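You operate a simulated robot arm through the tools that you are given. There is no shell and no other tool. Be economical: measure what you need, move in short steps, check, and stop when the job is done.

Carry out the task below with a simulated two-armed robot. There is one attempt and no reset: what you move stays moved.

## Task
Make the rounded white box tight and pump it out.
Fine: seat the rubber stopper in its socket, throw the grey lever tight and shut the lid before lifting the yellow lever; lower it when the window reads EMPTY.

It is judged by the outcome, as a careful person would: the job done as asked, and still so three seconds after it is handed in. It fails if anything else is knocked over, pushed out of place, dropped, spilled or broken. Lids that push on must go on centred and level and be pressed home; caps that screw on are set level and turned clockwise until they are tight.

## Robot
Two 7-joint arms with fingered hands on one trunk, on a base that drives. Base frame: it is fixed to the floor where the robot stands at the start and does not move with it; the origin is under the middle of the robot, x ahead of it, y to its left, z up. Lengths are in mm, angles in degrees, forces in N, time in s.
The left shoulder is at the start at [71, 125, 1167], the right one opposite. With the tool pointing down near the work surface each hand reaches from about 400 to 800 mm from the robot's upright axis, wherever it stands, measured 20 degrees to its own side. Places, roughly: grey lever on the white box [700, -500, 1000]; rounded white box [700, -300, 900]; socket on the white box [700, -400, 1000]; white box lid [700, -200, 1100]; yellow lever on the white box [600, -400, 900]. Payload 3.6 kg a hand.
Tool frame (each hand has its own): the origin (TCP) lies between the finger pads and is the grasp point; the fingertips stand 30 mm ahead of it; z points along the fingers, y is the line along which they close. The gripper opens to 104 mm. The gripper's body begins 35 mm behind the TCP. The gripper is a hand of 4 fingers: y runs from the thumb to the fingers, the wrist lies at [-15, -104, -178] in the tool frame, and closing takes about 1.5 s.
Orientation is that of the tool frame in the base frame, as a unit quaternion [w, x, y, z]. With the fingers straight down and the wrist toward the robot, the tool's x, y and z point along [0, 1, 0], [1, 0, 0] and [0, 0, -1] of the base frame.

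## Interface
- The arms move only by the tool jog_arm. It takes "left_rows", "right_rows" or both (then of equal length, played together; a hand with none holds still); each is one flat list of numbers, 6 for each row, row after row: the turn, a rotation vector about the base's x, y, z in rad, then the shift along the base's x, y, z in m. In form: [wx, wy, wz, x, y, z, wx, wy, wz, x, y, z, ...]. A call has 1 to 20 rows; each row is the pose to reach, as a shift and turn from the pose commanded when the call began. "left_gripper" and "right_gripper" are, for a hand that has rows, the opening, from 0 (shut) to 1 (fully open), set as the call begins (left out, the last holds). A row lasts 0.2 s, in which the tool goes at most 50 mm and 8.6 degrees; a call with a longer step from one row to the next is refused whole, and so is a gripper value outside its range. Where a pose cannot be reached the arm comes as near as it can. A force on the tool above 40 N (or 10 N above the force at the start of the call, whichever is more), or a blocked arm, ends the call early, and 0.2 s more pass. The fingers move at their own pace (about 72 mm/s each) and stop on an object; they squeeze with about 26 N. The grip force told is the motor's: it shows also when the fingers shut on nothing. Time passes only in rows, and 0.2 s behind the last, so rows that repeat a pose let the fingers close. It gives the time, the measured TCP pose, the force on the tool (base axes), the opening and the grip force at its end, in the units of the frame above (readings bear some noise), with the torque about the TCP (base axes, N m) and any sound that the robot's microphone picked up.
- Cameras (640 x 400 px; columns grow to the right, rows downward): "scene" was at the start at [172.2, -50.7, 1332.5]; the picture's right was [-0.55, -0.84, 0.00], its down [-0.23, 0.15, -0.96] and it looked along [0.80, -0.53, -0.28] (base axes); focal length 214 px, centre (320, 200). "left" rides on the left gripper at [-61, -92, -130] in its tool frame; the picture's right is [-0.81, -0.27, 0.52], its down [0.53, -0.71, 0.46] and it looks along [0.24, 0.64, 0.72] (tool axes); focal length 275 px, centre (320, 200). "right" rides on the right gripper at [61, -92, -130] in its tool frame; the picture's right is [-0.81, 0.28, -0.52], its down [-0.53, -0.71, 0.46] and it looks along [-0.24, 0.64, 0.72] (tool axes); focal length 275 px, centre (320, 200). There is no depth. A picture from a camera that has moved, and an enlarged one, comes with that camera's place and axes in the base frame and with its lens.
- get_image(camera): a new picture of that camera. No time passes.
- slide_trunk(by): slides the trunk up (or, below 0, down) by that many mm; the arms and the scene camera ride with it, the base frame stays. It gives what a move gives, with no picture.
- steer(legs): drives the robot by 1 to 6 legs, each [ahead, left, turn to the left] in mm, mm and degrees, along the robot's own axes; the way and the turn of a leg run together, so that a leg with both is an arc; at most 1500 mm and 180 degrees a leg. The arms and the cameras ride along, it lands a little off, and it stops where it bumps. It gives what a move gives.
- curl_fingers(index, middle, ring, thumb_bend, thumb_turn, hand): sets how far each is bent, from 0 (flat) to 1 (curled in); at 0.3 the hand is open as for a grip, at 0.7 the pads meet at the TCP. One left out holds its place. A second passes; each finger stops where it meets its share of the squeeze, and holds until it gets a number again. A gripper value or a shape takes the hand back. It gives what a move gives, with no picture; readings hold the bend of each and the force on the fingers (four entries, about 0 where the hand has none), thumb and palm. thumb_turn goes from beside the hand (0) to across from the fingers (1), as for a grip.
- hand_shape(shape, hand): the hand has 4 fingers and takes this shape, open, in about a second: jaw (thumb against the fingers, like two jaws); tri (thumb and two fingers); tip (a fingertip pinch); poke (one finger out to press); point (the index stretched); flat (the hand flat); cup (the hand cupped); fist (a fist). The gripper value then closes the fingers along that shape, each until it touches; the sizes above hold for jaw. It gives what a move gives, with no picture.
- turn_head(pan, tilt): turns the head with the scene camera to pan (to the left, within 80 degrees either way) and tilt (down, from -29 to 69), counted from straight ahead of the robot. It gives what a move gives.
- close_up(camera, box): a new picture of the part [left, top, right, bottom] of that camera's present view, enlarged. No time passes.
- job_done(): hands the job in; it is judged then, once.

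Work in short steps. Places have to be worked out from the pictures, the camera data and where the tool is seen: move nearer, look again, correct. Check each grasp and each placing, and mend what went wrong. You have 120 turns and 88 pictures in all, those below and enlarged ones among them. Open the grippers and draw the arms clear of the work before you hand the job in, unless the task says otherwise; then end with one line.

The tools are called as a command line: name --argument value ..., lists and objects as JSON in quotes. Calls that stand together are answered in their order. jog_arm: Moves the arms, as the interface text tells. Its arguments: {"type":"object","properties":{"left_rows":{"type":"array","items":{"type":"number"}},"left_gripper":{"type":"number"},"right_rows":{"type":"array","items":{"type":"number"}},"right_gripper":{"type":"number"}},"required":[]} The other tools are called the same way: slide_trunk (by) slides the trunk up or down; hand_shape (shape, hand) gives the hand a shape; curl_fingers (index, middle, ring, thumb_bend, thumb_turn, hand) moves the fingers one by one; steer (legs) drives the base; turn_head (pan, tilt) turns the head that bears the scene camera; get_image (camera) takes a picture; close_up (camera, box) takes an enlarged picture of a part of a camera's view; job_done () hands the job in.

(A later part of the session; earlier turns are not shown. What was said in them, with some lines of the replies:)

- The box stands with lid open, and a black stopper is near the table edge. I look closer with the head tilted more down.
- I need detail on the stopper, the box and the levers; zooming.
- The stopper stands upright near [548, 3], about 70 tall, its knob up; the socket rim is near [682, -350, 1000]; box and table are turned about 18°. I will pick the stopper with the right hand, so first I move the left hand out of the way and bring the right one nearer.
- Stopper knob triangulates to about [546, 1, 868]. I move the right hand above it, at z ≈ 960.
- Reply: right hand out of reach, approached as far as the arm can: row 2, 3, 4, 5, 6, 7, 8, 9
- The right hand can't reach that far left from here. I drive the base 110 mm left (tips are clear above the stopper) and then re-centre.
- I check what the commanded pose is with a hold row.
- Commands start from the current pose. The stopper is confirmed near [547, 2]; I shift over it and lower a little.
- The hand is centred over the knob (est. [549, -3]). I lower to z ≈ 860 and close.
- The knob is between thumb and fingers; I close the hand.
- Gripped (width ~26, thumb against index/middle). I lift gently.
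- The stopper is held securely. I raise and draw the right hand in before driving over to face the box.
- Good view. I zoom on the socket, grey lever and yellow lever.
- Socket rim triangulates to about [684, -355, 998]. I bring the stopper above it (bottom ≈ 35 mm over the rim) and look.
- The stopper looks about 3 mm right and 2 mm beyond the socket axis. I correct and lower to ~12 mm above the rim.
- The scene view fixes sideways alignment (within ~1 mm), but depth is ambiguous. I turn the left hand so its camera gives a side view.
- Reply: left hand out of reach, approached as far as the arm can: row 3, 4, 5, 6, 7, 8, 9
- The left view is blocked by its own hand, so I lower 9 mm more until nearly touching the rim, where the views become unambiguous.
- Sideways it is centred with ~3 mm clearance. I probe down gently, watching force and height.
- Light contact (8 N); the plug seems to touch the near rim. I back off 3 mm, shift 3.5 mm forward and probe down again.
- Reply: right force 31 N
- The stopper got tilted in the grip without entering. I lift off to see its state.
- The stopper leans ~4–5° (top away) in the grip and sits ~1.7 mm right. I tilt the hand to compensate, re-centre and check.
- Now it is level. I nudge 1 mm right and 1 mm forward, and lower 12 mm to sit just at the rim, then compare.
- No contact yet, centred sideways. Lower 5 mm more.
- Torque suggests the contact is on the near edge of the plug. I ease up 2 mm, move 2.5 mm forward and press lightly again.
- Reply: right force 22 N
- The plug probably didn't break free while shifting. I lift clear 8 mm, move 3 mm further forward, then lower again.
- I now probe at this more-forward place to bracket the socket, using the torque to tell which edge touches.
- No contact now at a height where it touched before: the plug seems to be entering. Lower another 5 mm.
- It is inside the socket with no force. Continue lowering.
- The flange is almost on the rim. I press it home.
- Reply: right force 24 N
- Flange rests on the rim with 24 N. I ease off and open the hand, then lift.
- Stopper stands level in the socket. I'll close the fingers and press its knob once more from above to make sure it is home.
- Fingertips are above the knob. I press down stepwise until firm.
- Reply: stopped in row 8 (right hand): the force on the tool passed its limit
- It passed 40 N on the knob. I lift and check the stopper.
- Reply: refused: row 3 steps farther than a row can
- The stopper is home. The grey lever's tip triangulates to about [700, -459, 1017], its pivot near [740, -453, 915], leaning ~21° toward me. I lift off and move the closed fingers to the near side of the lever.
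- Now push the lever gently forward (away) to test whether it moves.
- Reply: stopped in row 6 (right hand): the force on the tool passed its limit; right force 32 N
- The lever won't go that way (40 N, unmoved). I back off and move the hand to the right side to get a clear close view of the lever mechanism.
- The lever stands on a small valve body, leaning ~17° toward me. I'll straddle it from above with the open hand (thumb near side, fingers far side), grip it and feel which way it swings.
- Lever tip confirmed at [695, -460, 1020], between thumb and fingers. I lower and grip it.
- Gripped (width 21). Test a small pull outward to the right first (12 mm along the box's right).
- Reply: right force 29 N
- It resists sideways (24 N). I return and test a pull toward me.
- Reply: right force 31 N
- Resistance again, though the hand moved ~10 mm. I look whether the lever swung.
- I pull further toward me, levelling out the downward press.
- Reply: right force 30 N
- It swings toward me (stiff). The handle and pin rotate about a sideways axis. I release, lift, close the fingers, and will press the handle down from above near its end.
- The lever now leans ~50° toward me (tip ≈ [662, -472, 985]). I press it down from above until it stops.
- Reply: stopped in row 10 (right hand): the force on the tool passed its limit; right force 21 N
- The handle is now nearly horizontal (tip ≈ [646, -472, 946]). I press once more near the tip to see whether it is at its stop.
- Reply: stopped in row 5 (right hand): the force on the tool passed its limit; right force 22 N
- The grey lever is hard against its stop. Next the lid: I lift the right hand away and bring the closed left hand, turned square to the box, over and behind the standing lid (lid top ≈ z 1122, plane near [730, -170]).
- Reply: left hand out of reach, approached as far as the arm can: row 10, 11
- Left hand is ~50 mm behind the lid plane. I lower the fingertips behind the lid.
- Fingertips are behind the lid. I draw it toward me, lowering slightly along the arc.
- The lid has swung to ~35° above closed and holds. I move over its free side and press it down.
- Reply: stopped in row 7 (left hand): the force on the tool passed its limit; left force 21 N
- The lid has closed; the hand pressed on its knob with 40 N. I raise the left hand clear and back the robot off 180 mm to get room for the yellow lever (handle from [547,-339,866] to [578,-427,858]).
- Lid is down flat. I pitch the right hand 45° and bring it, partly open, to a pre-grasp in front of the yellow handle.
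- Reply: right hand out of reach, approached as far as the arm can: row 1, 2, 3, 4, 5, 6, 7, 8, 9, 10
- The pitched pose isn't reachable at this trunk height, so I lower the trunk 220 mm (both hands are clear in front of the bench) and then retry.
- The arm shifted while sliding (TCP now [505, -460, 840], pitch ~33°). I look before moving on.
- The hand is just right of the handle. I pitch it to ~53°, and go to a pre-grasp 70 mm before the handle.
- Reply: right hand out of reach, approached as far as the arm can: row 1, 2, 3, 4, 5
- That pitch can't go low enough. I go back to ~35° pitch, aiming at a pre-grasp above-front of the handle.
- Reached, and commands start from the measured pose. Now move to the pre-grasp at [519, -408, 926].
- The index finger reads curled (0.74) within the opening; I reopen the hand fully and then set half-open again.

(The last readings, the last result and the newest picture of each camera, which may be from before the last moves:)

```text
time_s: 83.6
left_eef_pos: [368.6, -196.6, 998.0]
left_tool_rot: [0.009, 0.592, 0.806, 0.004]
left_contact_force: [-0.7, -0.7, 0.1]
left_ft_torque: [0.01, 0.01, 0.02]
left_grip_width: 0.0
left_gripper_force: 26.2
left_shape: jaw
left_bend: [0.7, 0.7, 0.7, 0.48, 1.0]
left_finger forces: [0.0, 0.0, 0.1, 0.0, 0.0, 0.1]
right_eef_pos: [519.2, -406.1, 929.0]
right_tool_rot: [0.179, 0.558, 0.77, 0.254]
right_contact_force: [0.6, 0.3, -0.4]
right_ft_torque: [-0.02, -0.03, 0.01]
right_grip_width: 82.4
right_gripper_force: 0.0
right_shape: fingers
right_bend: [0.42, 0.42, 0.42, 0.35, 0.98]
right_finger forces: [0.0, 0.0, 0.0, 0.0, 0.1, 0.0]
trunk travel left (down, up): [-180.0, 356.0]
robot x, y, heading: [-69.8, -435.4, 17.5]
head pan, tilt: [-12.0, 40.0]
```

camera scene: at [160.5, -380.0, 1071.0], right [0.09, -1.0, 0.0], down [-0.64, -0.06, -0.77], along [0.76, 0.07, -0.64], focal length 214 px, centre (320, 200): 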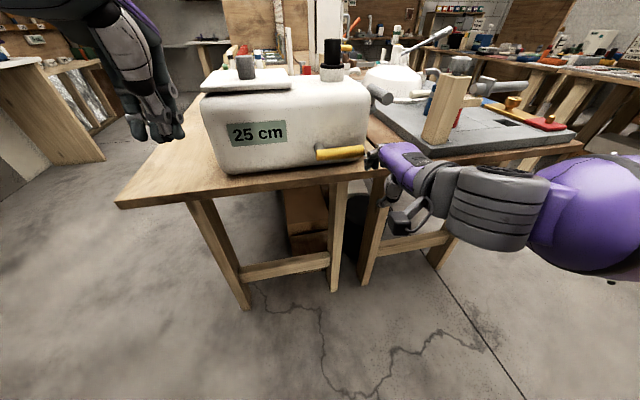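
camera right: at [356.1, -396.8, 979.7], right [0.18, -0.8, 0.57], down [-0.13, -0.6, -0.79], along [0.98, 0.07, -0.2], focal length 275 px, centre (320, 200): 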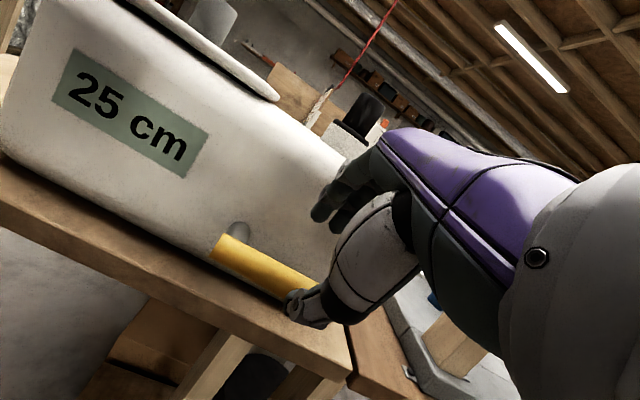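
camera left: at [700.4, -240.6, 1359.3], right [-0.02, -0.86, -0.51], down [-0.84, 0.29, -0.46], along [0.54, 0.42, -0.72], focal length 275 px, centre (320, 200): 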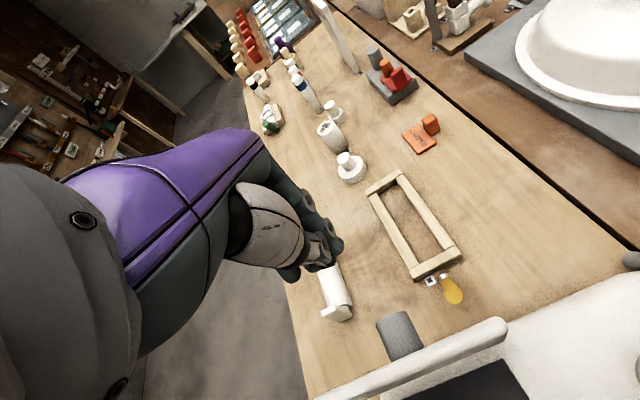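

I narrow the fingers slightly and approach the handle along the tool axis.

curl_fingers --hand "right" --index 0.49 --middle 0.49 --ring 0.49 --thumb_bend 0.32

jog_arm --right_rows '[0, 0, 0, 0.009, 0.002, -0.013, 0, 0, 0, 0.018, 0.0045, -0.026, 0, 0, 0, 0.027, 0.0067, -0.039, 0, 0, 0, 0.036, 0.009, -0.052, 0, 0, 0, 0.036, 0.009, -0.052]'

close_up --camera "scene" --box '[280, 100, 400, 200]'

```text
time_s: 84.6
left_eef_pos: [368.0, -197.4, 997.7]
left_tool_rot: [0.009, 0.592, 0.806, 0.004]
left_contact_force: [0.2, 0.4, -0.8]
left_ft_torque: [0.03, -0.02, -0.03]
left_grip_width: 0.0
left_gripper_force: 25.8
left_shape: jaw
left_bend: [0.7, 0.7, 0.7, 0.48, 1.0]
left_finger forces: [0.0, 0.0, 0.0, 0.0, 0.0, 0.1]
right_eef_pos: [519.7, -406.5, 929.7]
right_tool_rot: [0.18, 0.557, 0.77, 0.254]
right_contact_force: [-1.1, -0.4, 0.5]
right_ft_torque: [0.01, 0.0, 0.0]
right_grip_width: 76.3
right_gripper_force: 0.1
right_shape: fingers
right_bend: [0.49, 0.49, 0.49, 0.32, 0.98]
right_finger forces: [0.0, 0.0, 0.0, 0.0, 0.1, 0.0]
trunk travel left (down, up): [-180.0, 356.0]
robot x, y, heading: [-69.0, -429.9, 17.4]
head pan, tilt: [-12.0, 40.0]
```

```text
time_s: 85.8
left_eef_pos: [369.5, -197.6, 997.9]
left_tool_rot: [0.01, 0.592, 0.806, 0.005]
left_contact_force: [-0.1, 0.0, 0.1]
left_ft_torque: [0.0, 0.0, 0.0]
left_grip_width: 0.1
left_gripper_force: 26.0
left_shape: jaw
left_bend: [0.7, 0.7, 0.7, 0.48, 1.0]
left_finger forces: [0.0, 0.1, 0.0, 0.0, 0.0, 0.0]
right_eef_pos: [553.0, -398.4, 876.0]
right_tool_rot: [0.18, 0.559, 0.769, 0.253]
right_contact_force: [0.1, 0.2, 0.1]
right_ft_torque: [-0.02, 0.01, 0.01]
right_grip_width: 76.2
right_gripper_force: 0.1
right_shape: fingers
right_bend: [0.49, 0.49, 0.49, 0.32, 0.98]
right_finger forces: [0.0, 0.0, 0.0, 0.1, 0.0, 0.0]
trunk travel left (down, up): [-180.0, 356.0]
robot x, y, heading: [-66.5, -435.9, 17.6]
head pan, tilt: [-12.0, 40.0]
```

```text
4.00 times, centred on (340, 150) of scene
camera zoom: at [160.5, -380.1, 1071.0], right [0.09, -1.0, 0.0], down [-0.64, -0.06, -0.77], along [0.76, 0.07, -0.64], focal length 858 px, centre (240, 400)
```

zoom: 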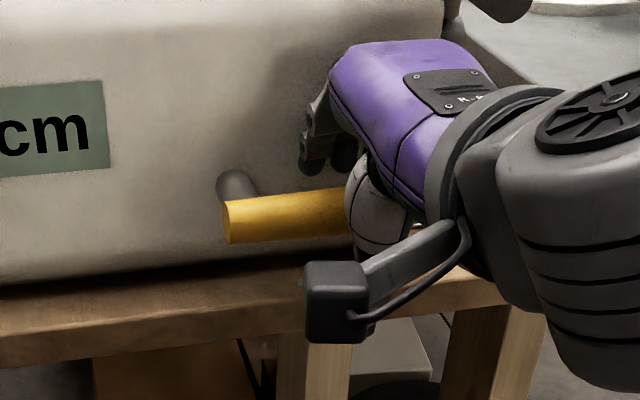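

Fingers are behind and the thumb in front of the handle, no contact yet. I close the grip.

curl_fingers --hand "right" --index 0.75 --middle 0.75 --ring 0.75 --thumb_bend 0.75

```text
time_s: 86.8
left_eef_pos: [371.0, -195.8, 997.6]
left_tool_rot: [0.008, 0.592, 0.806, 0.003]
left_contact_force: [-0.6, -0.5, 0.0]
left_ft_torque: [0.01, 0.01, -0.01]
left_grip_width: 0.0
left_gripper_force: 25.4
left_shape: jaw
left_bend: [0.7, 0.7, 0.7, 0.48, 1.0]
left_finger forces: [0.0, 0.0, 0.0, 0.0, 0.0, 0.1]
right_eef_pos: [555.9, -398.7, 875.7]
right_tool_rot: [0.18, 0.558, 0.769, 0.254]
right_contact_force: [24.7, 6.3, 7.2]
right_ft_torque: [-0.11, -0.65, 0.32]
right_grip_width: 19.6
right_gripper_force: 21.8
right_shape: fingers
right_bend: [0.59, 0.63, 0.63, 0.65, 0.97]
right_finger forces: [10.5, 11.1, 11.8, 0.1, 10.1, 0.0]
trunk travel left (down, up): [-180.0, 356.0]
robot x, y, heading: [-69.5, -435.0, 17.4]
head pan, tilt: [-12.0, 40.0]
```

Firm grip. I lift, following an arc about the rod (right end up), for ~23° to see how it moves.

jog_arm --right_rows '[-0.0477, -0.015, 0, -0.0002, 0.0006, 0.0029, -0.0954, -0.03, 0, -0.0004, 0.0012, 0.0058, -0.143, -0.045, 0, -0.0007, 0.0021, 0.0086, -0.191, -0.06, 0, -0.001, 0.003, 0.0115, -0.238, -0.075, 0, -0.0013, 0.0042, 0.0143, -0.286, -0.09, 0, -0.0017, 0.0053, 0.017, -0.334, -0.105, 0, -0.0021, 0.0067, 0.0196, -0.382, -0.12, 0, -0.0026, 0.0081, 0.0222, -0.382, -0.12, 0, -0.0026, 0.0081, 0.0222]'

close_up --camera "scene" --box '[200, 60, 400, 210]'

```text
time_s: 88.8
left_eef_pos: [372.2, -196.0, 996.2]
left_tool_rot: [0.009, 0.591, 0.807, 0.002]
left_contact_force: [-0.5, -0.3, -0.8]
left_ft_torque: [0.01, -0.01, 0.01]
left_grip_width: 0.0
left_gripper_force: 26.0
left_shape: jaw
left_bend: [0.7, 0.7, 0.7, 0.48, 1.0]
left_finger forces: [0.1, 0.0, 0.1, 0.0, 0.0, 0.0]
right_eef_pos: [553.4, -388.3, 895.4]
right_tool_rot: [0.327, 0.498, 0.792, 0.134]
right_contact_force: [23.5, 10.1, -12.8]
right_ft_torque: [-0.1, -0.16, 0.53]
right_grip_width: 20.1
right_gripper_force: 19.0
right_shape: fingers
right_bend: [0.59, 0.63, 0.63, 0.64, 0.97]
right_finger forces: [8.2, 9.2, 8.8, 0.0, 12.3, 0.0]
trunk travel left (down, up): [-180.0, 356.0]
robot x, y, heading: [-65.8, -437.6, 17.2]
head pan, tilt: [-12.0, 40.0]
```

```text
2.67 times, centred on (300, 135) of scene
camera zoom: at [163.7, -378.8, 1070.1], right [0.09, -1.0, 0.0], down [-0.64, -0.06, -0.76], along [0.76, 0.07, -0.65], focal length 572 px, centre (373, 373)
```

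zoom: 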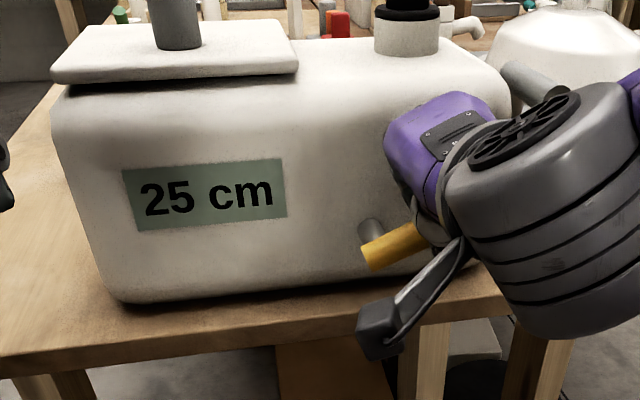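

The handle swings up about the rod with little force. I continue the arc another ~23°.

jog_arm --right_rows '[-0.0477, -0.015, 0, -0.0005, 0.0016, 0.0024, -0.0954, -0.03, 0, -0.001, 0.0033, 0.0048, -0.143, -0.045, 0, -0.0016, 0.0052, 0.0071, -0.191, -0.06, 0, -0.0023, 0.0072, 0.0094, -0.238, -0.075, 0, -0.0029, 0.0092, 0.0114, -0.286, -0.09, 0, -0.0035, 0.0113, 0.0134, -0.334, -0.105, 0, -0.0043, 0.0135, 0.0153, -0.382, -0.12, 0, -0.005, 0.0157, 0.0171, -0.382, -0.12, 0, -0.005, 0.0157, 0.0171]'

close_up --camera "scene" --box '[200, 60, 400, 210]'

```text
time_s: 90.8
left_eef_pos: [371.5, -195.7, 997.0]
left_tool_rot: [0.008, 0.592, 0.806, 0.002]
left_contact_force: [0.1, 0.4, 0.6]
left_ft_torque: [-0.01, 0.0, 0.01]
left_grip_width: 0.0
left_gripper_force: 25.8
left_shape: jaw
left_bend: [0.7, 0.7, 0.7, 0.48, 1.0]
left_finger forces: [0.1, 0.0, 0.0, 0.0, 0.0, 0.1]
right_eef_pos: [548.4, -374.2, 912.5]
right_tool_rot: [0.462, 0.416, 0.783, 0.012]
right_contact_force: [15.7, 8.8, -16.3]
right_ft_torque: [0.01, 0.17, 0.54]
right_grip_width: 20.4
right_gripper_force: 16.5
right_shape: fingers
right_bend: [0.6, 0.64, 0.66, 0.63, 0.95]
right_finger forces: [7.0, 8.4, 5.5, 0.0, 12.9, 0.0]
trunk travel left (down, up): [-180.0, 356.0]
robot x, y, heading: [-72.4, -438.2, 17.4]
head pan, tilt: [-12.0, 40.0]
```

```text
2.67 times, centred on (300, 135) of scene
camera zoom: at [163.3, -379.0, 1070.3], right [0.09, -1.0, 0.0], down [-0.64, -0.06, -0.76], along [0.76, 0.07, -0.64], focal length 572 px, centre (373, 373)
```

zoom: 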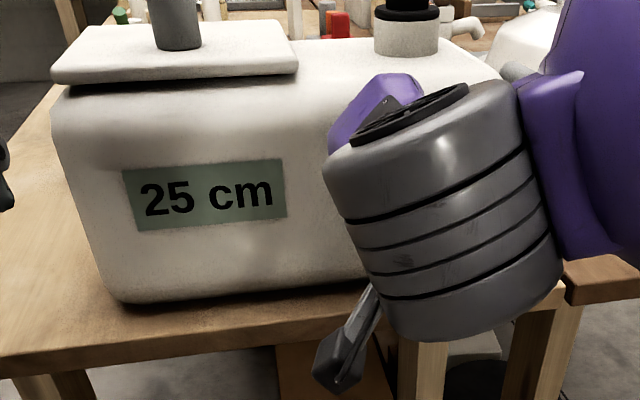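

Still no change on the window; I raise it further along the arc.

jog_arm --right_rows '[-0.0477, -0.015, 0, -0.0008, 0.0025, 0.0016, -0.0954, -0.03, 0, -0.0016, 0.005, 0.0031, -0.143, -0.045, 0, -0.0024, 0.0075, 0.0045, -0.191, -0.06, 0, -0.0032, 0.0101, 0.0057, -0.238, -0.075, 0, -0.004, 0.0127, 0.0068, -0.286, -0.09, 0, -0.0048, 0.0154, 0.0078, -0.334, -0.105, 0, -0.0057, 0.0182, 0.0086, -0.382, -0.12, 0, -0.0066, 0.021, 0.0093, -0.382, -0.12, 0, -0.0066, 0.021, 0.0093]'

close_up --camera "scene" --box '[200, 60, 400, 210]'

```text
time_s: 92.8
left_eef_pos: [368.0, -195.7, 998.7]
left_tool_rot: [0.01, 0.591, 0.806, 0.003]
left_contact_force: [0.0, 0.3, 0.1]
left_ft_torque: [-0.02, -0.02, 0.02]
left_grip_width: 0.1
left_gripper_force: 26.0
left_shape: jaw
left_bend: [0.7, 0.7, 0.7, 0.48, 1.0]
left_finger forces: [0.1, 0.1, 0.0, 0.1, 0.0, 0.0]
right_eef_pos: [541.2, -369.9, 925.3]
right_tool_rot: [0.579, 0.319, 0.742, -0.111]
right_contact_force: [-14.8, 8.3, -10.0]
right_ft_torque: [0.31, 0.52, -0.08]
right_grip_width: 13.7
right_gripper_force: 10.5
right_shape: fingers
right_bend: [0.71, 0.72, 0.72, 0.67, 0.91]
right_finger forces: [7.0, 0.1, 0.0, 0.1, 14.1, 0.1]
right hand out of reach, approached as far as the arm can: row 6, 7, 8, 9
trunk travel left (down, up): [-180.0, 356.0]
robot x, y, heading: [-67.8, -433.0, 17.5]
head pan, tilt: [-12.0, 40.0]
```

```text
2.67 times, centred on (300, 135) of scene
camera zoom: at [159.8, -379.2, 1071.0], right [0.09, -1.0, 0.0], down [-0.64, -0.06, -0.77], along [0.76, 0.07, -0.64], focal length 572 px, centre (373, 373)
```

zoom: 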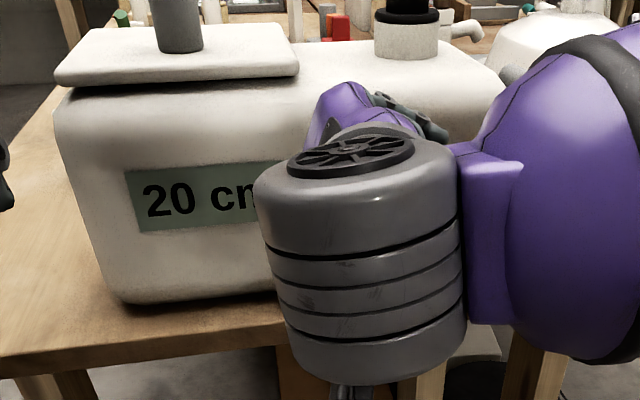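

The window now reads 20 — it is pumping. I hold still and wait.

jog_arm --right_rows '[0, 0, 0, 0, 0, 0, 0, 0, 0, 0, 0, 0, 0, 0, 0, 0, 0, 0, 0, 0, 0, 0, 0, 0, 0, 0, 0, 0, 0, 0, 0, 0, 0, 0, 0, 0, 0, 0, 0, 0, 0, 0, 0, 0, 0, 0, 0, 0, 0, 0, 0, 0, 0, 0, 0, 0, 0, 0, 0, 0]'

close_up --camera "scene" --box '[200, 60, 400, 210]'

```text
time_s: 95.0
left_eef_pos: [368.1, -196.1, 997.7]
left_tool_rot: [0.01, 0.592, 0.806, 0.003]
left_contact_force: [0.4, -0.6, 0.7]
left_ft_torque: [-0.01, 0.02, -0.01]
left_grip_width: 0.3
left_gripper_force: 25.9
left_shape: jaw
left_bend: [0.7, 0.7, 0.7, 0.48, 1.0]
left_finger forces: [0.0, 0.0, 0.0, 0.1, 0.0, 0.1]
right_eef_pos: [541.4, -370.9, 925.1]
right_tool_rot: [0.579, 0.32, 0.742, -0.11]
right_contact_force: [-15.8, 6.0, -10.4]
right_ft_torque: [0.26, 0.55, -0.12]
right_grip_width: 13.7
right_gripper_force: 10.7
right_shape: fingers
right_bend: [0.71, 0.72, 0.72, 0.67, 0.91]
right_finger forces: [5.5, 0.0, 0.0, 0.1, 15.3, 0.0]
trunk travel left (down, up): [-180.0, 356.0]
robot x, y, heading: [-65.8, -437.7, 17.4]
head pan, tilt: [-12.0, 40.0]
```

```text
2.67 times, centred on (300, 135) of scene
camera zoom: at [159.8, -379.4, 1071.1], right [0.09, -1.0, 0.0], down [-0.64, -0.06, -0.77], along [0.76, 0.07, -0.64], focal length 572 px, centre (373, 373)
```

zoom: 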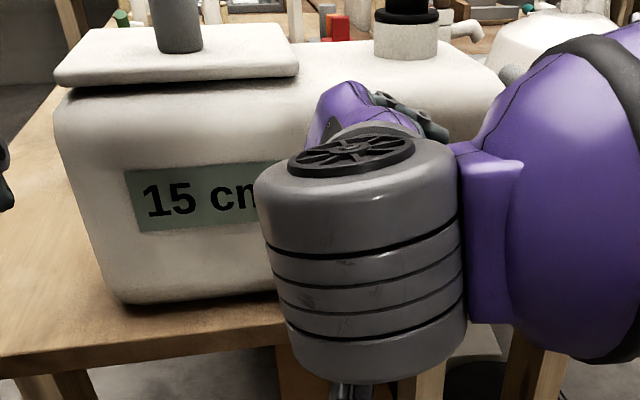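

15 cm now, about 5 cm per 2–2.5 s. I wait ~5 s more.

jog_arm --right_rows '[0, 0, 0, 0, 0, 0, 0, 0, 0, 0, 0, 0, 0, 0, 0, 0, 0, 0, 0, 0, 0, 0, 0, 0, 0, 0, 0, 0, 0, 0, 0, 0, 0, 0, 0, 0, 0, 0, 0, 0, 0, 0, 0, 0, 0, 0, 0, 0, 0, 0, 0, 0, 0, 0, 0, 0, 0, 0, 0, 0, 0, 0, 0, 0, 0, 0, 0, 0, 0, 0, 0, 0, 0, 0, 0, 0, 0, 0, 0, 0, 0, 0, 0, 0, 0, 0, 0, 0, 0, 0, 0, 0, 0, 0, 0, 0, 0, 0, 0, 0, 0, 0, 0, 0, 0, 0, 0, 0, 0, 0, 0, 0, 0, 0, 0, 0, 0, 0, 0, 0]'

close_up --camera "scene" --box '[200, 60, 400, 210]'

```text
time_s: 99.2
left_eef_pos: [367.8, -196.7, 998.6]
left_tool_rot: [0.009, 0.593, 0.805, 0.004]
left_contact_force: [0.5, 0.4, 0.1]
left_ft_torque: [-0.02, 0.01, 0.01]
left_grip_width: 0.1
left_gripper_force: 25.7
left_shape: jaw
left_bend: [0.7, 0.7, 0.7, 0.48, 1.0]
left_finger forces: [0.0, 0.0, 0.0, 0.1, 0.0, 0.1]
right_eef_pos: [542.2, -370.3, 924.6]
right_tool_rot: [0.579, 0.32, 0.742, -0.11]
right_contact_force: [-15.5, 4.8, -10.6]
right_ft_torque: [0.23, 0.55, -0.16]
right_grip_width: 13.3
right_gripper_force: 9.8
right_shape: fingers
right_bend: [0.71, 0.72, 0.72, 0.67, 0.91]
right_finger forces: [4.8, 0.0, 0.1, 0.0, 15.2, 0.0]
trunk travel left (down, up): [-180.0, 356.0]
robot x, y, heading: [-66.9, -433.4, 17.4]
head pan, tilt: [-12.0, 40.0]
```

```text
2.67 times, centred on (300, 135) of scene
camera zoom: at [159.9, -379.5, 1071.1], right [0.09, -1.0, 0.0], down [-0.64, -0.06, -0.77], along [0.76, 0.07, -0.64], focal length 572 px, centre (373, 373)
```

zoom: 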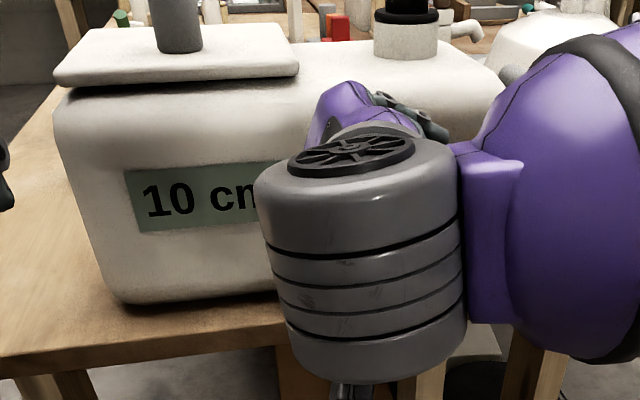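

10 cm. I wait about 6 s more (two holds), then look.

jog_arm --right_rows '[0, 0, 0, 0, 0, 0, 0, 0, 0, 0, 0, 0, 0, 0, 0, 0, 0, 0, 0, 0, 0, 0, 0, 0, 0, 0, 0, 0, 0, 0, 0, 0, 0, 0, 0, 0, 0, 0, 0, 0, 0, 0, 0, 0, 0, 0, 0, 0, 0, 0, 0, 0, 0, 0, 0, 0, 0, 0, 0, 0, 0, 0, 0, 0, 0, 0, 0, 0, 0, 0, 0, 0, 0, 0, 0, 0, 0, 0, 0, 0, 0, 0, 0, 0, 0, 0, 0, 0, 0, 0, 0, 0, 0, 0, 0, 0, 0, 0, 0, 0, 0, 0, 0, 0, 0, 0, 0, 0, 0, 0, 0, 0, 0, 0, 0, 0, 0, 0, 0, 0]'

jog_arm --right_rows '[0, 0, 0, 0, 0, 0, 0, 0, 0, 0, 0, 0, 0, 0, 0, 0, 0, 0, 0, 0, 0, 0, 0, 0, 0, 0, 0, 0, 0, 0, 0, 0, 0, 0, 0, 0, 0, 0, 0, 0, 0, 0, 0, 0, 0, 0, 0, 0]'

close_up --camera "scene" --box '[200, 60, 400, 210]'

```text
time_s: 103.4
left_eef_pos: [368.2, -195.9, 998.5]
left_tool_rot: [0.01, 0.592, 0.806, 0.003]
left_contact_force: [0.0, -0.6, -0.2]
left_ft_torque: [-0.01, 0.01, 0.02]
left_grip_width: 0.0
left_gripper_force: 26.4
left_shape: jaw
left_bend: [0.7, 0.7, 0.7, 0.48, 1.0]
left_finger forces: [0.0, 0.0, 0.0, 0.0, 0.1, 0.0]
right_eef_pos: [542.0, -370.9, 925.9]
right_tool_rot: [0.578, 0.319, 0.743, -0.11]
right_contact_force: [-14.9, 4.0, -10.9]
right_ft_torque: [0.26, 0.52, -0.16]
right_grip_width: 13.7
right_gripper_force: 10.1
right_shape: fingers
right_bend: [0.71, 0.72, 0.72, 0.67, 0.91]
right_finger forces: [4.7, 0.0, 0.0, 0.0, 15.3, 0.0]
trunk travel left (down, up): [-180.0, 356.0]
robot x, y, heading: [-69.5, -437.8, 17.2]
head pan, tilt: [-12.0, 40.0]
```

```text
time_s: 105.2
left_eef_pos: [368.9, -195.7, 998.4]
left_tool_rot: [0.01, 0.592, 0.806, 0.004]
left_contact_force: [-0.9, -0.5, -0.2]
left_ft_torque: [0.01, -0.03, -0.01]
left_grip_width: 0.0
left_gripper_force: 25.8
left_shape: jaw
left_bend: [0.7, 0.7, 0.7, 0.48, 1.0]
left_finger forces: [0.1, 0.0, 0.1, 0.0, 0.0, 0.0]
right_eef_pos: [541.6, -369.0, 926.0]
right_tool_rot: [0.579, 0.319, 0.742, -0.11]
right_contact_force: [-14.2, 4.1, -9.9]
right_ft_torque: [0.26, 0.53, -0.14]
right_grip_width: 13.4
right_gripper_force: 10.3
right_shape: fingers
right_bend: [0.71, 0.72, 0.72, 0.67, 0.91]
right_finger forces: [4.7, 0.1, 0.0, 0.1, 15.2, 0.0]
trunk travel left (down, up): [-180.0, 356.0]
robot x, y, heading: [-69.4, -433.0, 17.4]
head pan, tilt: [-12.0, 40.0]
```

```text
2.67 times, centred on (300, 135) of scene
camera zoom: at [159.9, -379.6, 1071.1], right [0.09, -1.0, 0.0], down [-0.64, -0.06, -0.77], along [0.76, 0.07, -0.64], focal length 572 px, centre (373, 373)
```

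zoom: 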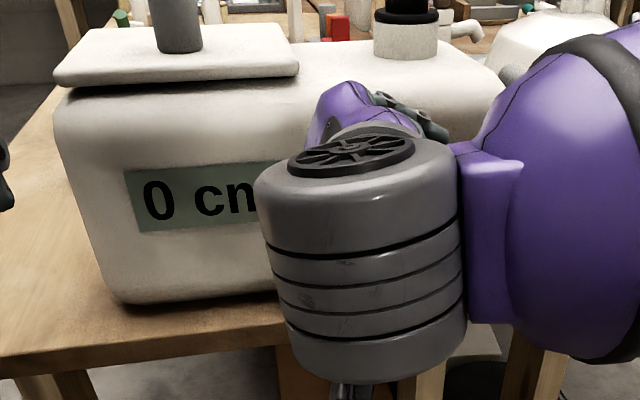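

It reads 0 cm, not yet EMPTY. Another ~1.8 s.

jog_arm --right_rows '[0, 0, 0, 0, 0, 0, 0, 0, 0, 0, 0, 0, 0, 0, 0, 0, 0, 0, 0, 0, 0, 0, 0, 0, 0, 0, 0, 0, 0, 0, 0, 0, 0, 0, 0, 0, 0, 0, 0, 0, 0, 0, 0, 0, 0, 0, 0, 0]'

close_up --camera "scene" --box '[200, 60, 400, 210]'

```text
time_s: 107.0
left_eef_pos: [368.8, -196.4, 997.9]
left_tool_rot: [0.011, 0.592, 0.806, 0.003]
left_contact_force: [-0.3, 0.0, -0.6]
left_ft_torque: [0.01, -0.01, 0.04]
left_grip_width: 0.1
left_gripper_force: 26.2
left_shape: jaw
left_bend: [0.7, 0.7, 0.7, 0.48, 1.0]
left_finger forces: [0.1, 0.1, 0.0, 0.0, 0.1, 0.1]
right_eef_pos: [542.9, -371.3, 925.0]
right_tool_rot: [0.579, 0.32, 0.742, -0.11]
right_contact_force: [-14.4, 3.8, -11.3]
right_ft_torque: [0.21, 0.51, -0.17]
right_grip_width: 13.7
right_gripper_force: 9.8
right_shape: fingers
right_bend: [0.71, 0.72, 0.72, 0.67, 0.91]
right_finger forces: [4.7, 0.1, 0.1, 0.0, 15.2, 0.0]
trunk travel left (down, up): [-180.0, 356.0]
robot x, y, heading: [-69.2, -434.7, 17.3]
head pan, tilt: [-12.0, 40.0]
```

```text
2.67 times, centred on (300, 135) of scene
camera zoom: at [159.9, -379.6, 1071.1], right [0.09, -1.0, 0.0], down [-0.64, -0.06, -0.77], along [0.76, 0.07, -0.64], focal length 572 px, centre (373, 373)
```

zoom: 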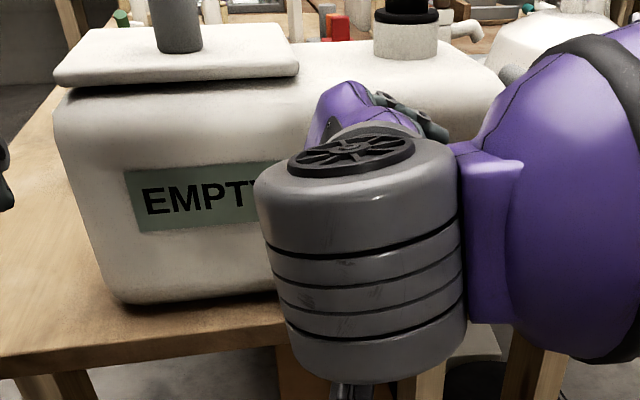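

EMPTY. Now I lower the yellow lever by reversing the arc.

jog_arm --right_rows '[0.0954, 0.03, 0, 0.0013, -0.0041, -0.0021, 0.191, 0.06, 0, 0.0026, -0.0081, -0.0047, 0.286, 0.09, 0, 0.0038, -0.012, -0.0078, 0.382, 0.12, 0, 0.0049, -0.0155, -0.0115, 0.477, 0.15, 0, 0.0059, -0.0187, -0.0155, 0.572, 0.18, 0, 0.0068, -0.0217, -0.0201, 0.668, 0.21, 0, 0.0076, -0.0242, -0.0249, 0.763, 0.24, 0, 0.0083, -0.0264, -0.0301, 0.859, 0.27, 0, 0.0089, -0.0282, -0.0356, 0.954, 0.3, 0, 0.0093, -0.0296, -0.0413, 1.049, 0.33, 0, 0.0096, -0.0305, -0.0471, 1.049, 0.33, 0, 0.0096, -0.0305, -0.051, 1.049, 0.33, 0, 0.0096, -0.0305, -0.051]'

close_up --camera "scene" --box '[200, 60, 400, 210]'

```text
time_s: 109.4
left_eef_pos: [366.1, -199.0, 1000.6]
left_tool_rot: [0.01, 0.593, 0.805, 0.006]
left_contact_force: [-0.9, 0.4, 0.6]
left_ft_torque: [0.02, 0.0, 0.02]
left_grip_width: 0.0
left_gripper_force: 25.7
left_shape: jaw
left_bend: [0.7, 0.7, 0.7, 0.48, 1.0]
left_finger forces: [0.0, 0.0, 0.0, 0.0, 0.1, 0.0]
right_eef_pos: [551.4, -403.3, 888.8]
right_tool_rot: [0.234, 0.542, 0.775, 0.227]
right_contact_force: [-15.1, -15.1, 17.5]
right_ft_torque: [-0.25, 0.14, -0.2]
right_grip_width: 12.4
right_gripper_force: 17.3
right_shape: fingers
right_bend: [0.71, 0.73, 0.72, 0.67, 0.98]
right_finger forces: [13.8, 4.4, 0.0, 0.0, 17.5, 0.0]
trunk travel left (down, up): [-180.0, 356.0]
robot x, y, heading: [-71.4, -433.3, 17.3]
head pan, tilt: [-12.0, 40.0]
stopped in row 11 (right hand): the force on the tool passed its limit (the readings are from after the stop); the commanded pose is now the measured one
```

```text
2.67 times, centred on (300, 135) of scene
camera zoom: at [157.6, -382.1, 1071.6], right [0.09, -1.0, 0.0], down [-0.64, -0.06, -0.77], along [0.76, 0.07, -0.64], focal length 572 px, centre (373, 373)
```

zoom: 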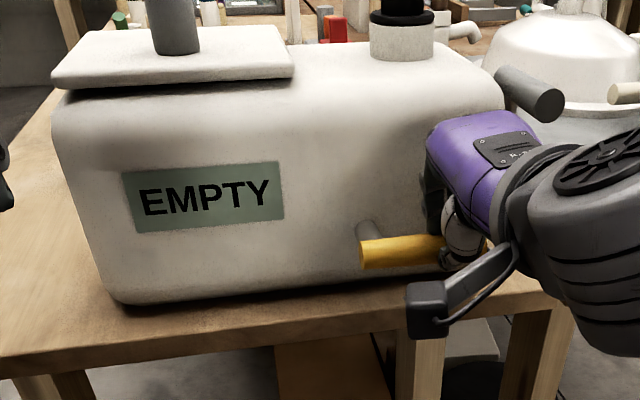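

EMPTY stays shown and the lever is nearly down (about 3° up). I release the grip, back off upward, then press the handle fully down from above.

curl_fingers --hand "right" --index 0.47 --middle 0.47 --ring 0.47 --thumb_bend 0.3

jog_arm --right_rows '[0, 0, 0, -0.009, -0.002, 0.013, 0, 0, 0, -0.018, -0.0045, 0.026, 0, 0, 0, -0.027, -0.0067, 0.039, 0, 0, 0, -0.036, -0.009, 0.052, 0, 0, 0, -0.036, -0.009, 0.07]'

jog_arm --right_rows '[0, 0, 0, 0, 0, 0, 0, 0, 0, 0, 0, 0, 0, 0, 0, 0, 0, 0, 0, 0, 0, 0, 0, 0, 0, 0, 0, 0, 0, 0, 0, 0, 0, 0, 0, 0, 0, 0, 0, 0, 0, 0, 0, 0, 0, 0, 0, 0]' --right_gripper 0

close_up --camera "scene" --box '[240, 80, 400, 200]'

```text
time_s: 110.4
left_eef_pos: [369.9, -197.5, 999.1]
left_tool_rot: [0.01, 0.592, 0.806, 0.003]
left_contact_force: [0.0, 0.4, 0.5]
left_ft_torque: [-0.05, -0.01, 0.02]
left_grip_width: 0.0
left_gripper_force: 26.1
left_shape: jaw
left_bend: [0.7, 0.7, 0.7, 0.48, 1.0]
left_finger forces: [0.1, 0.0, 0.0, 0.1, 0.1, 0.0]
right_eef_pos: [553.0, -401.8, 885.3]
right_tool_rot: [0.231, 0.542, 0.777, 0.224]
right_contact_force: [-0.2, 0.2, 0.3]
right_ft_torque: [-0.02, 0.03, 0.0]
right_grip_width: 81.0
right_gripper_force: 0.1
right_shape: fingers
right_bend: [0.47, 0.47, 0.47, 0.3, 0.98]
right_finger forces: [0.0, 0.0, 0.0, 0.0, 0.0, 0.1]
trunk travel left (down, up): [-180.0, 356.0]
robot x, y, heading: [-69.9, -433.3, 17.3]
head pan, tilt: [-12.0, 40.0]
```

```text
time_s: 111.6
left_eef_pos: [369.2, -197.8, 998.3]
left_tool_rot: [0.009, 0.592, 0.806, 0.004]
left_contact_force: [0.4, -0.3, 0.3]
left_ft_torque: [-0.01, 0.0, -0.02]
left_grip_width: 0.0
left_gripper_force: 26.1
left_shape: jaw
left_bend: [0.7, 0.7, 0.7, 0.48, 1.0]
left_finger forces: [0.0, 0.1, 0.1, 0.0, 0.0, 0.0]
right_eef_pos: [515.6, -410.9, 954.2]
right_tool_rot: [0.231, 0.541, 0.777, 0.223]
right_contact_force: [0.2, 1.2, 0.2]
right_ft_torque: [0.01, -0.01, -0.03]
right_grip_width: 81.5
right_gripper_force: 0.1
right_shape: fingers
right_bend: [0.47, 0.47, 0.47, 0.3, 0.98]
right_finger forces: [0.0, 0.1, 0.0, 0.0, 0.1, 0.1]
trunk travel left (down, up): [-180.0, 356.0]
robot x, y, heading: [-66.0, -436.1, 17.3]
head pan, tilt: [-12.0, 40.0]
```

```text
time_s: 113.4
left_eef_pos: [370.0, -197.3, 999.6]
left_tool_rot: [0.01, 0.592, 0.806, 0.005]
left_contact_force: [-0.4, -1.6, -0.5]
left_ft_torque: [0.02, 0.01, -0.02]
left_grip_width: 0.3
left_gripper_force: 26.5
left_shape: jaw
left_bend: [0.7, 0.7, 0.7, 0.48, 1.0]
left_finger forces: [0.0, 0.0, 0.0, 0.0, 0.0, 0.0]
right_eef_pos: [516.9, -409.8, 954.2]
right_tool_rot: [0.231, 0.542, 0.776, 0.224]
right_contact_force: [0.2, 0.8, -0.2]
right_ft_torque: [0.02, 0.03, 0.04]
right_grip_width: 0.2
right_gripper_force: 26.2
right_shape: jaw
right_bend: [0.7, 0.7, 0.7, 0.48, 1.0]
right_finger forces: [0.0, 0.0, 0.0, 0.0, 0.1, 0.1]
trunk travel left (down, up): [-180.0, 356.0]
robot x, y, heading: [-69.1, -433.2, 17.4]
head pan, tilt: [-12.0, 40.0]
```

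```text
3.33 times, centred on (320, 140) of scene
camera zoom: at [160.5, -380.3, 1071.0], right [0.09, -1.0, 0.0], down [-0.64, -0.06, -0.77], along [0.76, 0.07, -0.64], focal length 715 px, centre (320, 400)
```

zoom: 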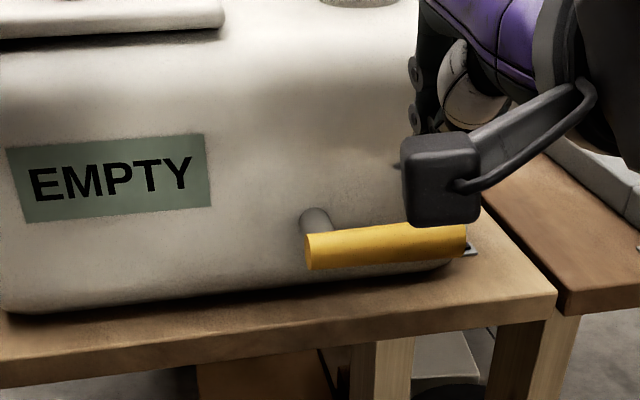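

The handle's slope matches its original lowered position. I give it a gentle confirming press from above and then withdraw.

jog_arm --right_rows '[0, 0, 0, 0.02, 0, -0.02, 0, 0, 0, 0.036, 0, -0.04, 0, 0, 0, 0.038, 0, -0.05, 0, 0, 0, 0.038, 0, -0.056, 0, 0, 0, 0.038, 0, -0.061, 0, 0, 0, 0.038, 0, -0.065, 0, 0, 0, 0.038, 0, -0.068]'

jog_arm --right_rows '[0, 0, 0, -0.01, 0, 0.03, 0, 0, 0, -0.03, -0.01, 0.06, 0, 0, 0, -0.06, -0.02, 0.09, 0, 0, 0, -0.09, -0.04, 0.11, 0, 0, 0, -0.12, -0.07, 0.12, 0, 0, 0, -0.13, -0.09, 0.12]' --right_gripper 1 --left_rows '[0, 0, 0, 0, 0, 0, 0, 0, 0, -0.005, 0, 0, 0, 0, 0, -0.01, 0.005, 0, 0, 0, 0, -0.015, 0.01, 0, 0, 0, 0, -0.02, 0.015, 0, 0, 0, 0, -0.02, 0.015, 0]' --left_gripper 1

get_image --camera "scene"

```text
time_s: 115.0
left_eef_pos: [365.5, -198.0, 999.4]
left_tool_rot: [0.011, 0.592, 0.806, 0.005]
left_contact_force: [-0.6, 0.5, 0.0]
left_ft_torque: [0.01, 0.0, -0.01]
left_grip_width: 0.1
left_gripper_force: 25.8
left_shape: jaw
left_bend: [0.7, 0.7, 0.7, 0.48, 1.0]
left_finger forces: [0.0, 0.0, 0.0, 0.0, 0.0, 0.0]
right_eef_pos: [552.7, -409.6, 893.7]
right_tool_rot: [0.236, 0.54, 0.775, 0.23]
right_contact_force: [-10.5, -5.8, 35.5]
right_ft_torque: [-0.01, -0.48, -0.02]
right_grip_width: 0.1
right_gripper_force: 26.5
right_shape: jaw
right_bend: [0.7, 0.7, 0.7, 0.51, 1.0]
right_finger forces: [0.1, 24.7, 0.0, 0.0, 56.0, 0.1]
trunk travel left (down, up): [-180.0, 356.0]
robot x, y, heading: [-71.2, -431.5, 17.5]
head pan, tilt: [-12.0, 40.0]
```

```text
time_s: 116.4
left_eef_pos: [351.0, -182.3, 997.8]
left_tool_rot: [0.01, 0.592, 0.806, 0.004]
left_contact_force: [-0.3, -0.1, 0.9]
left_ft_torque: [-0.04, 0.03, -0.01]
left_grip_width: 103.7
left_gripper_force: 0.1
left_shape: jaw
left_bend: [0.3, 0.3, 0.3, 0.3, 0.98]
left_finger forces: [0.0, 0.1, 0.0, 0.0, 0.1, 0.0]
right_eef_pos: [452.5, -495.7, 1034.9]
right_tool_rot: [0.23, 0.542, 0.777, 0.222]
right_contact_force: [-1.2, -0.2, 0.3]
right_ft_torque: [-0.01, 0.01, -0.01]
right_grip_width: 103.7
right_gripper_force: 0.1
right_shape: jaw
right_bend: [0.3, 0.3, 0.3, 0.3, 0.98]
right_finger forces: [0.1, 0.1, 0.0, 0.0, 0.0, 0.0]
right hand out of reach, approached as far as the arm can: row 4, 5, 6
trunk travel left (down, up): [-180.0, 356.0]
robot x, y, heading: [-65.2, -433.6, 17.3]
head pan, tilt: [-12.0, 40.0]
```

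```text
1 pictures are left
camera scene: at [160.5, -380.7, 1071.0], right [0.09, -1.0, 0.0], down [-0.64, -0.06, -0.77], along [0.76, 0.07, -0.64], focal length 214 px, centre (320, 200)
```

scene: 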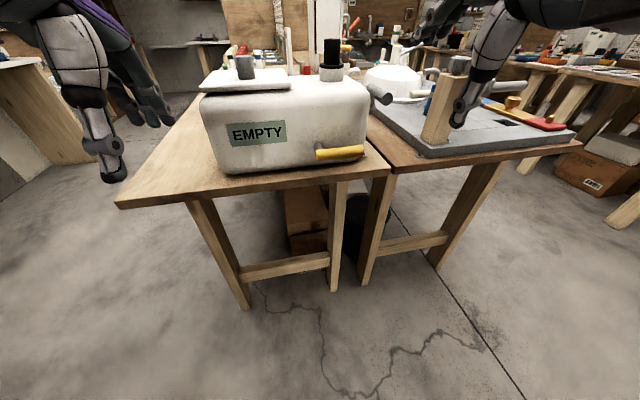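

Window reads EMPTY, yellow lever is down, lid shut, stopper seated and grey lever thrown; both hands are open and clear. I hand the job in.

job_done

```text
The job is handed in.
```

The box is tight and pumped out: I seated the stopper, threw the grey lever, shut the lid, and lifted the yellow lever until the window read EMPTY. I then lowered the yellow lever, left both hands open and clear of the work, and handed the job in.
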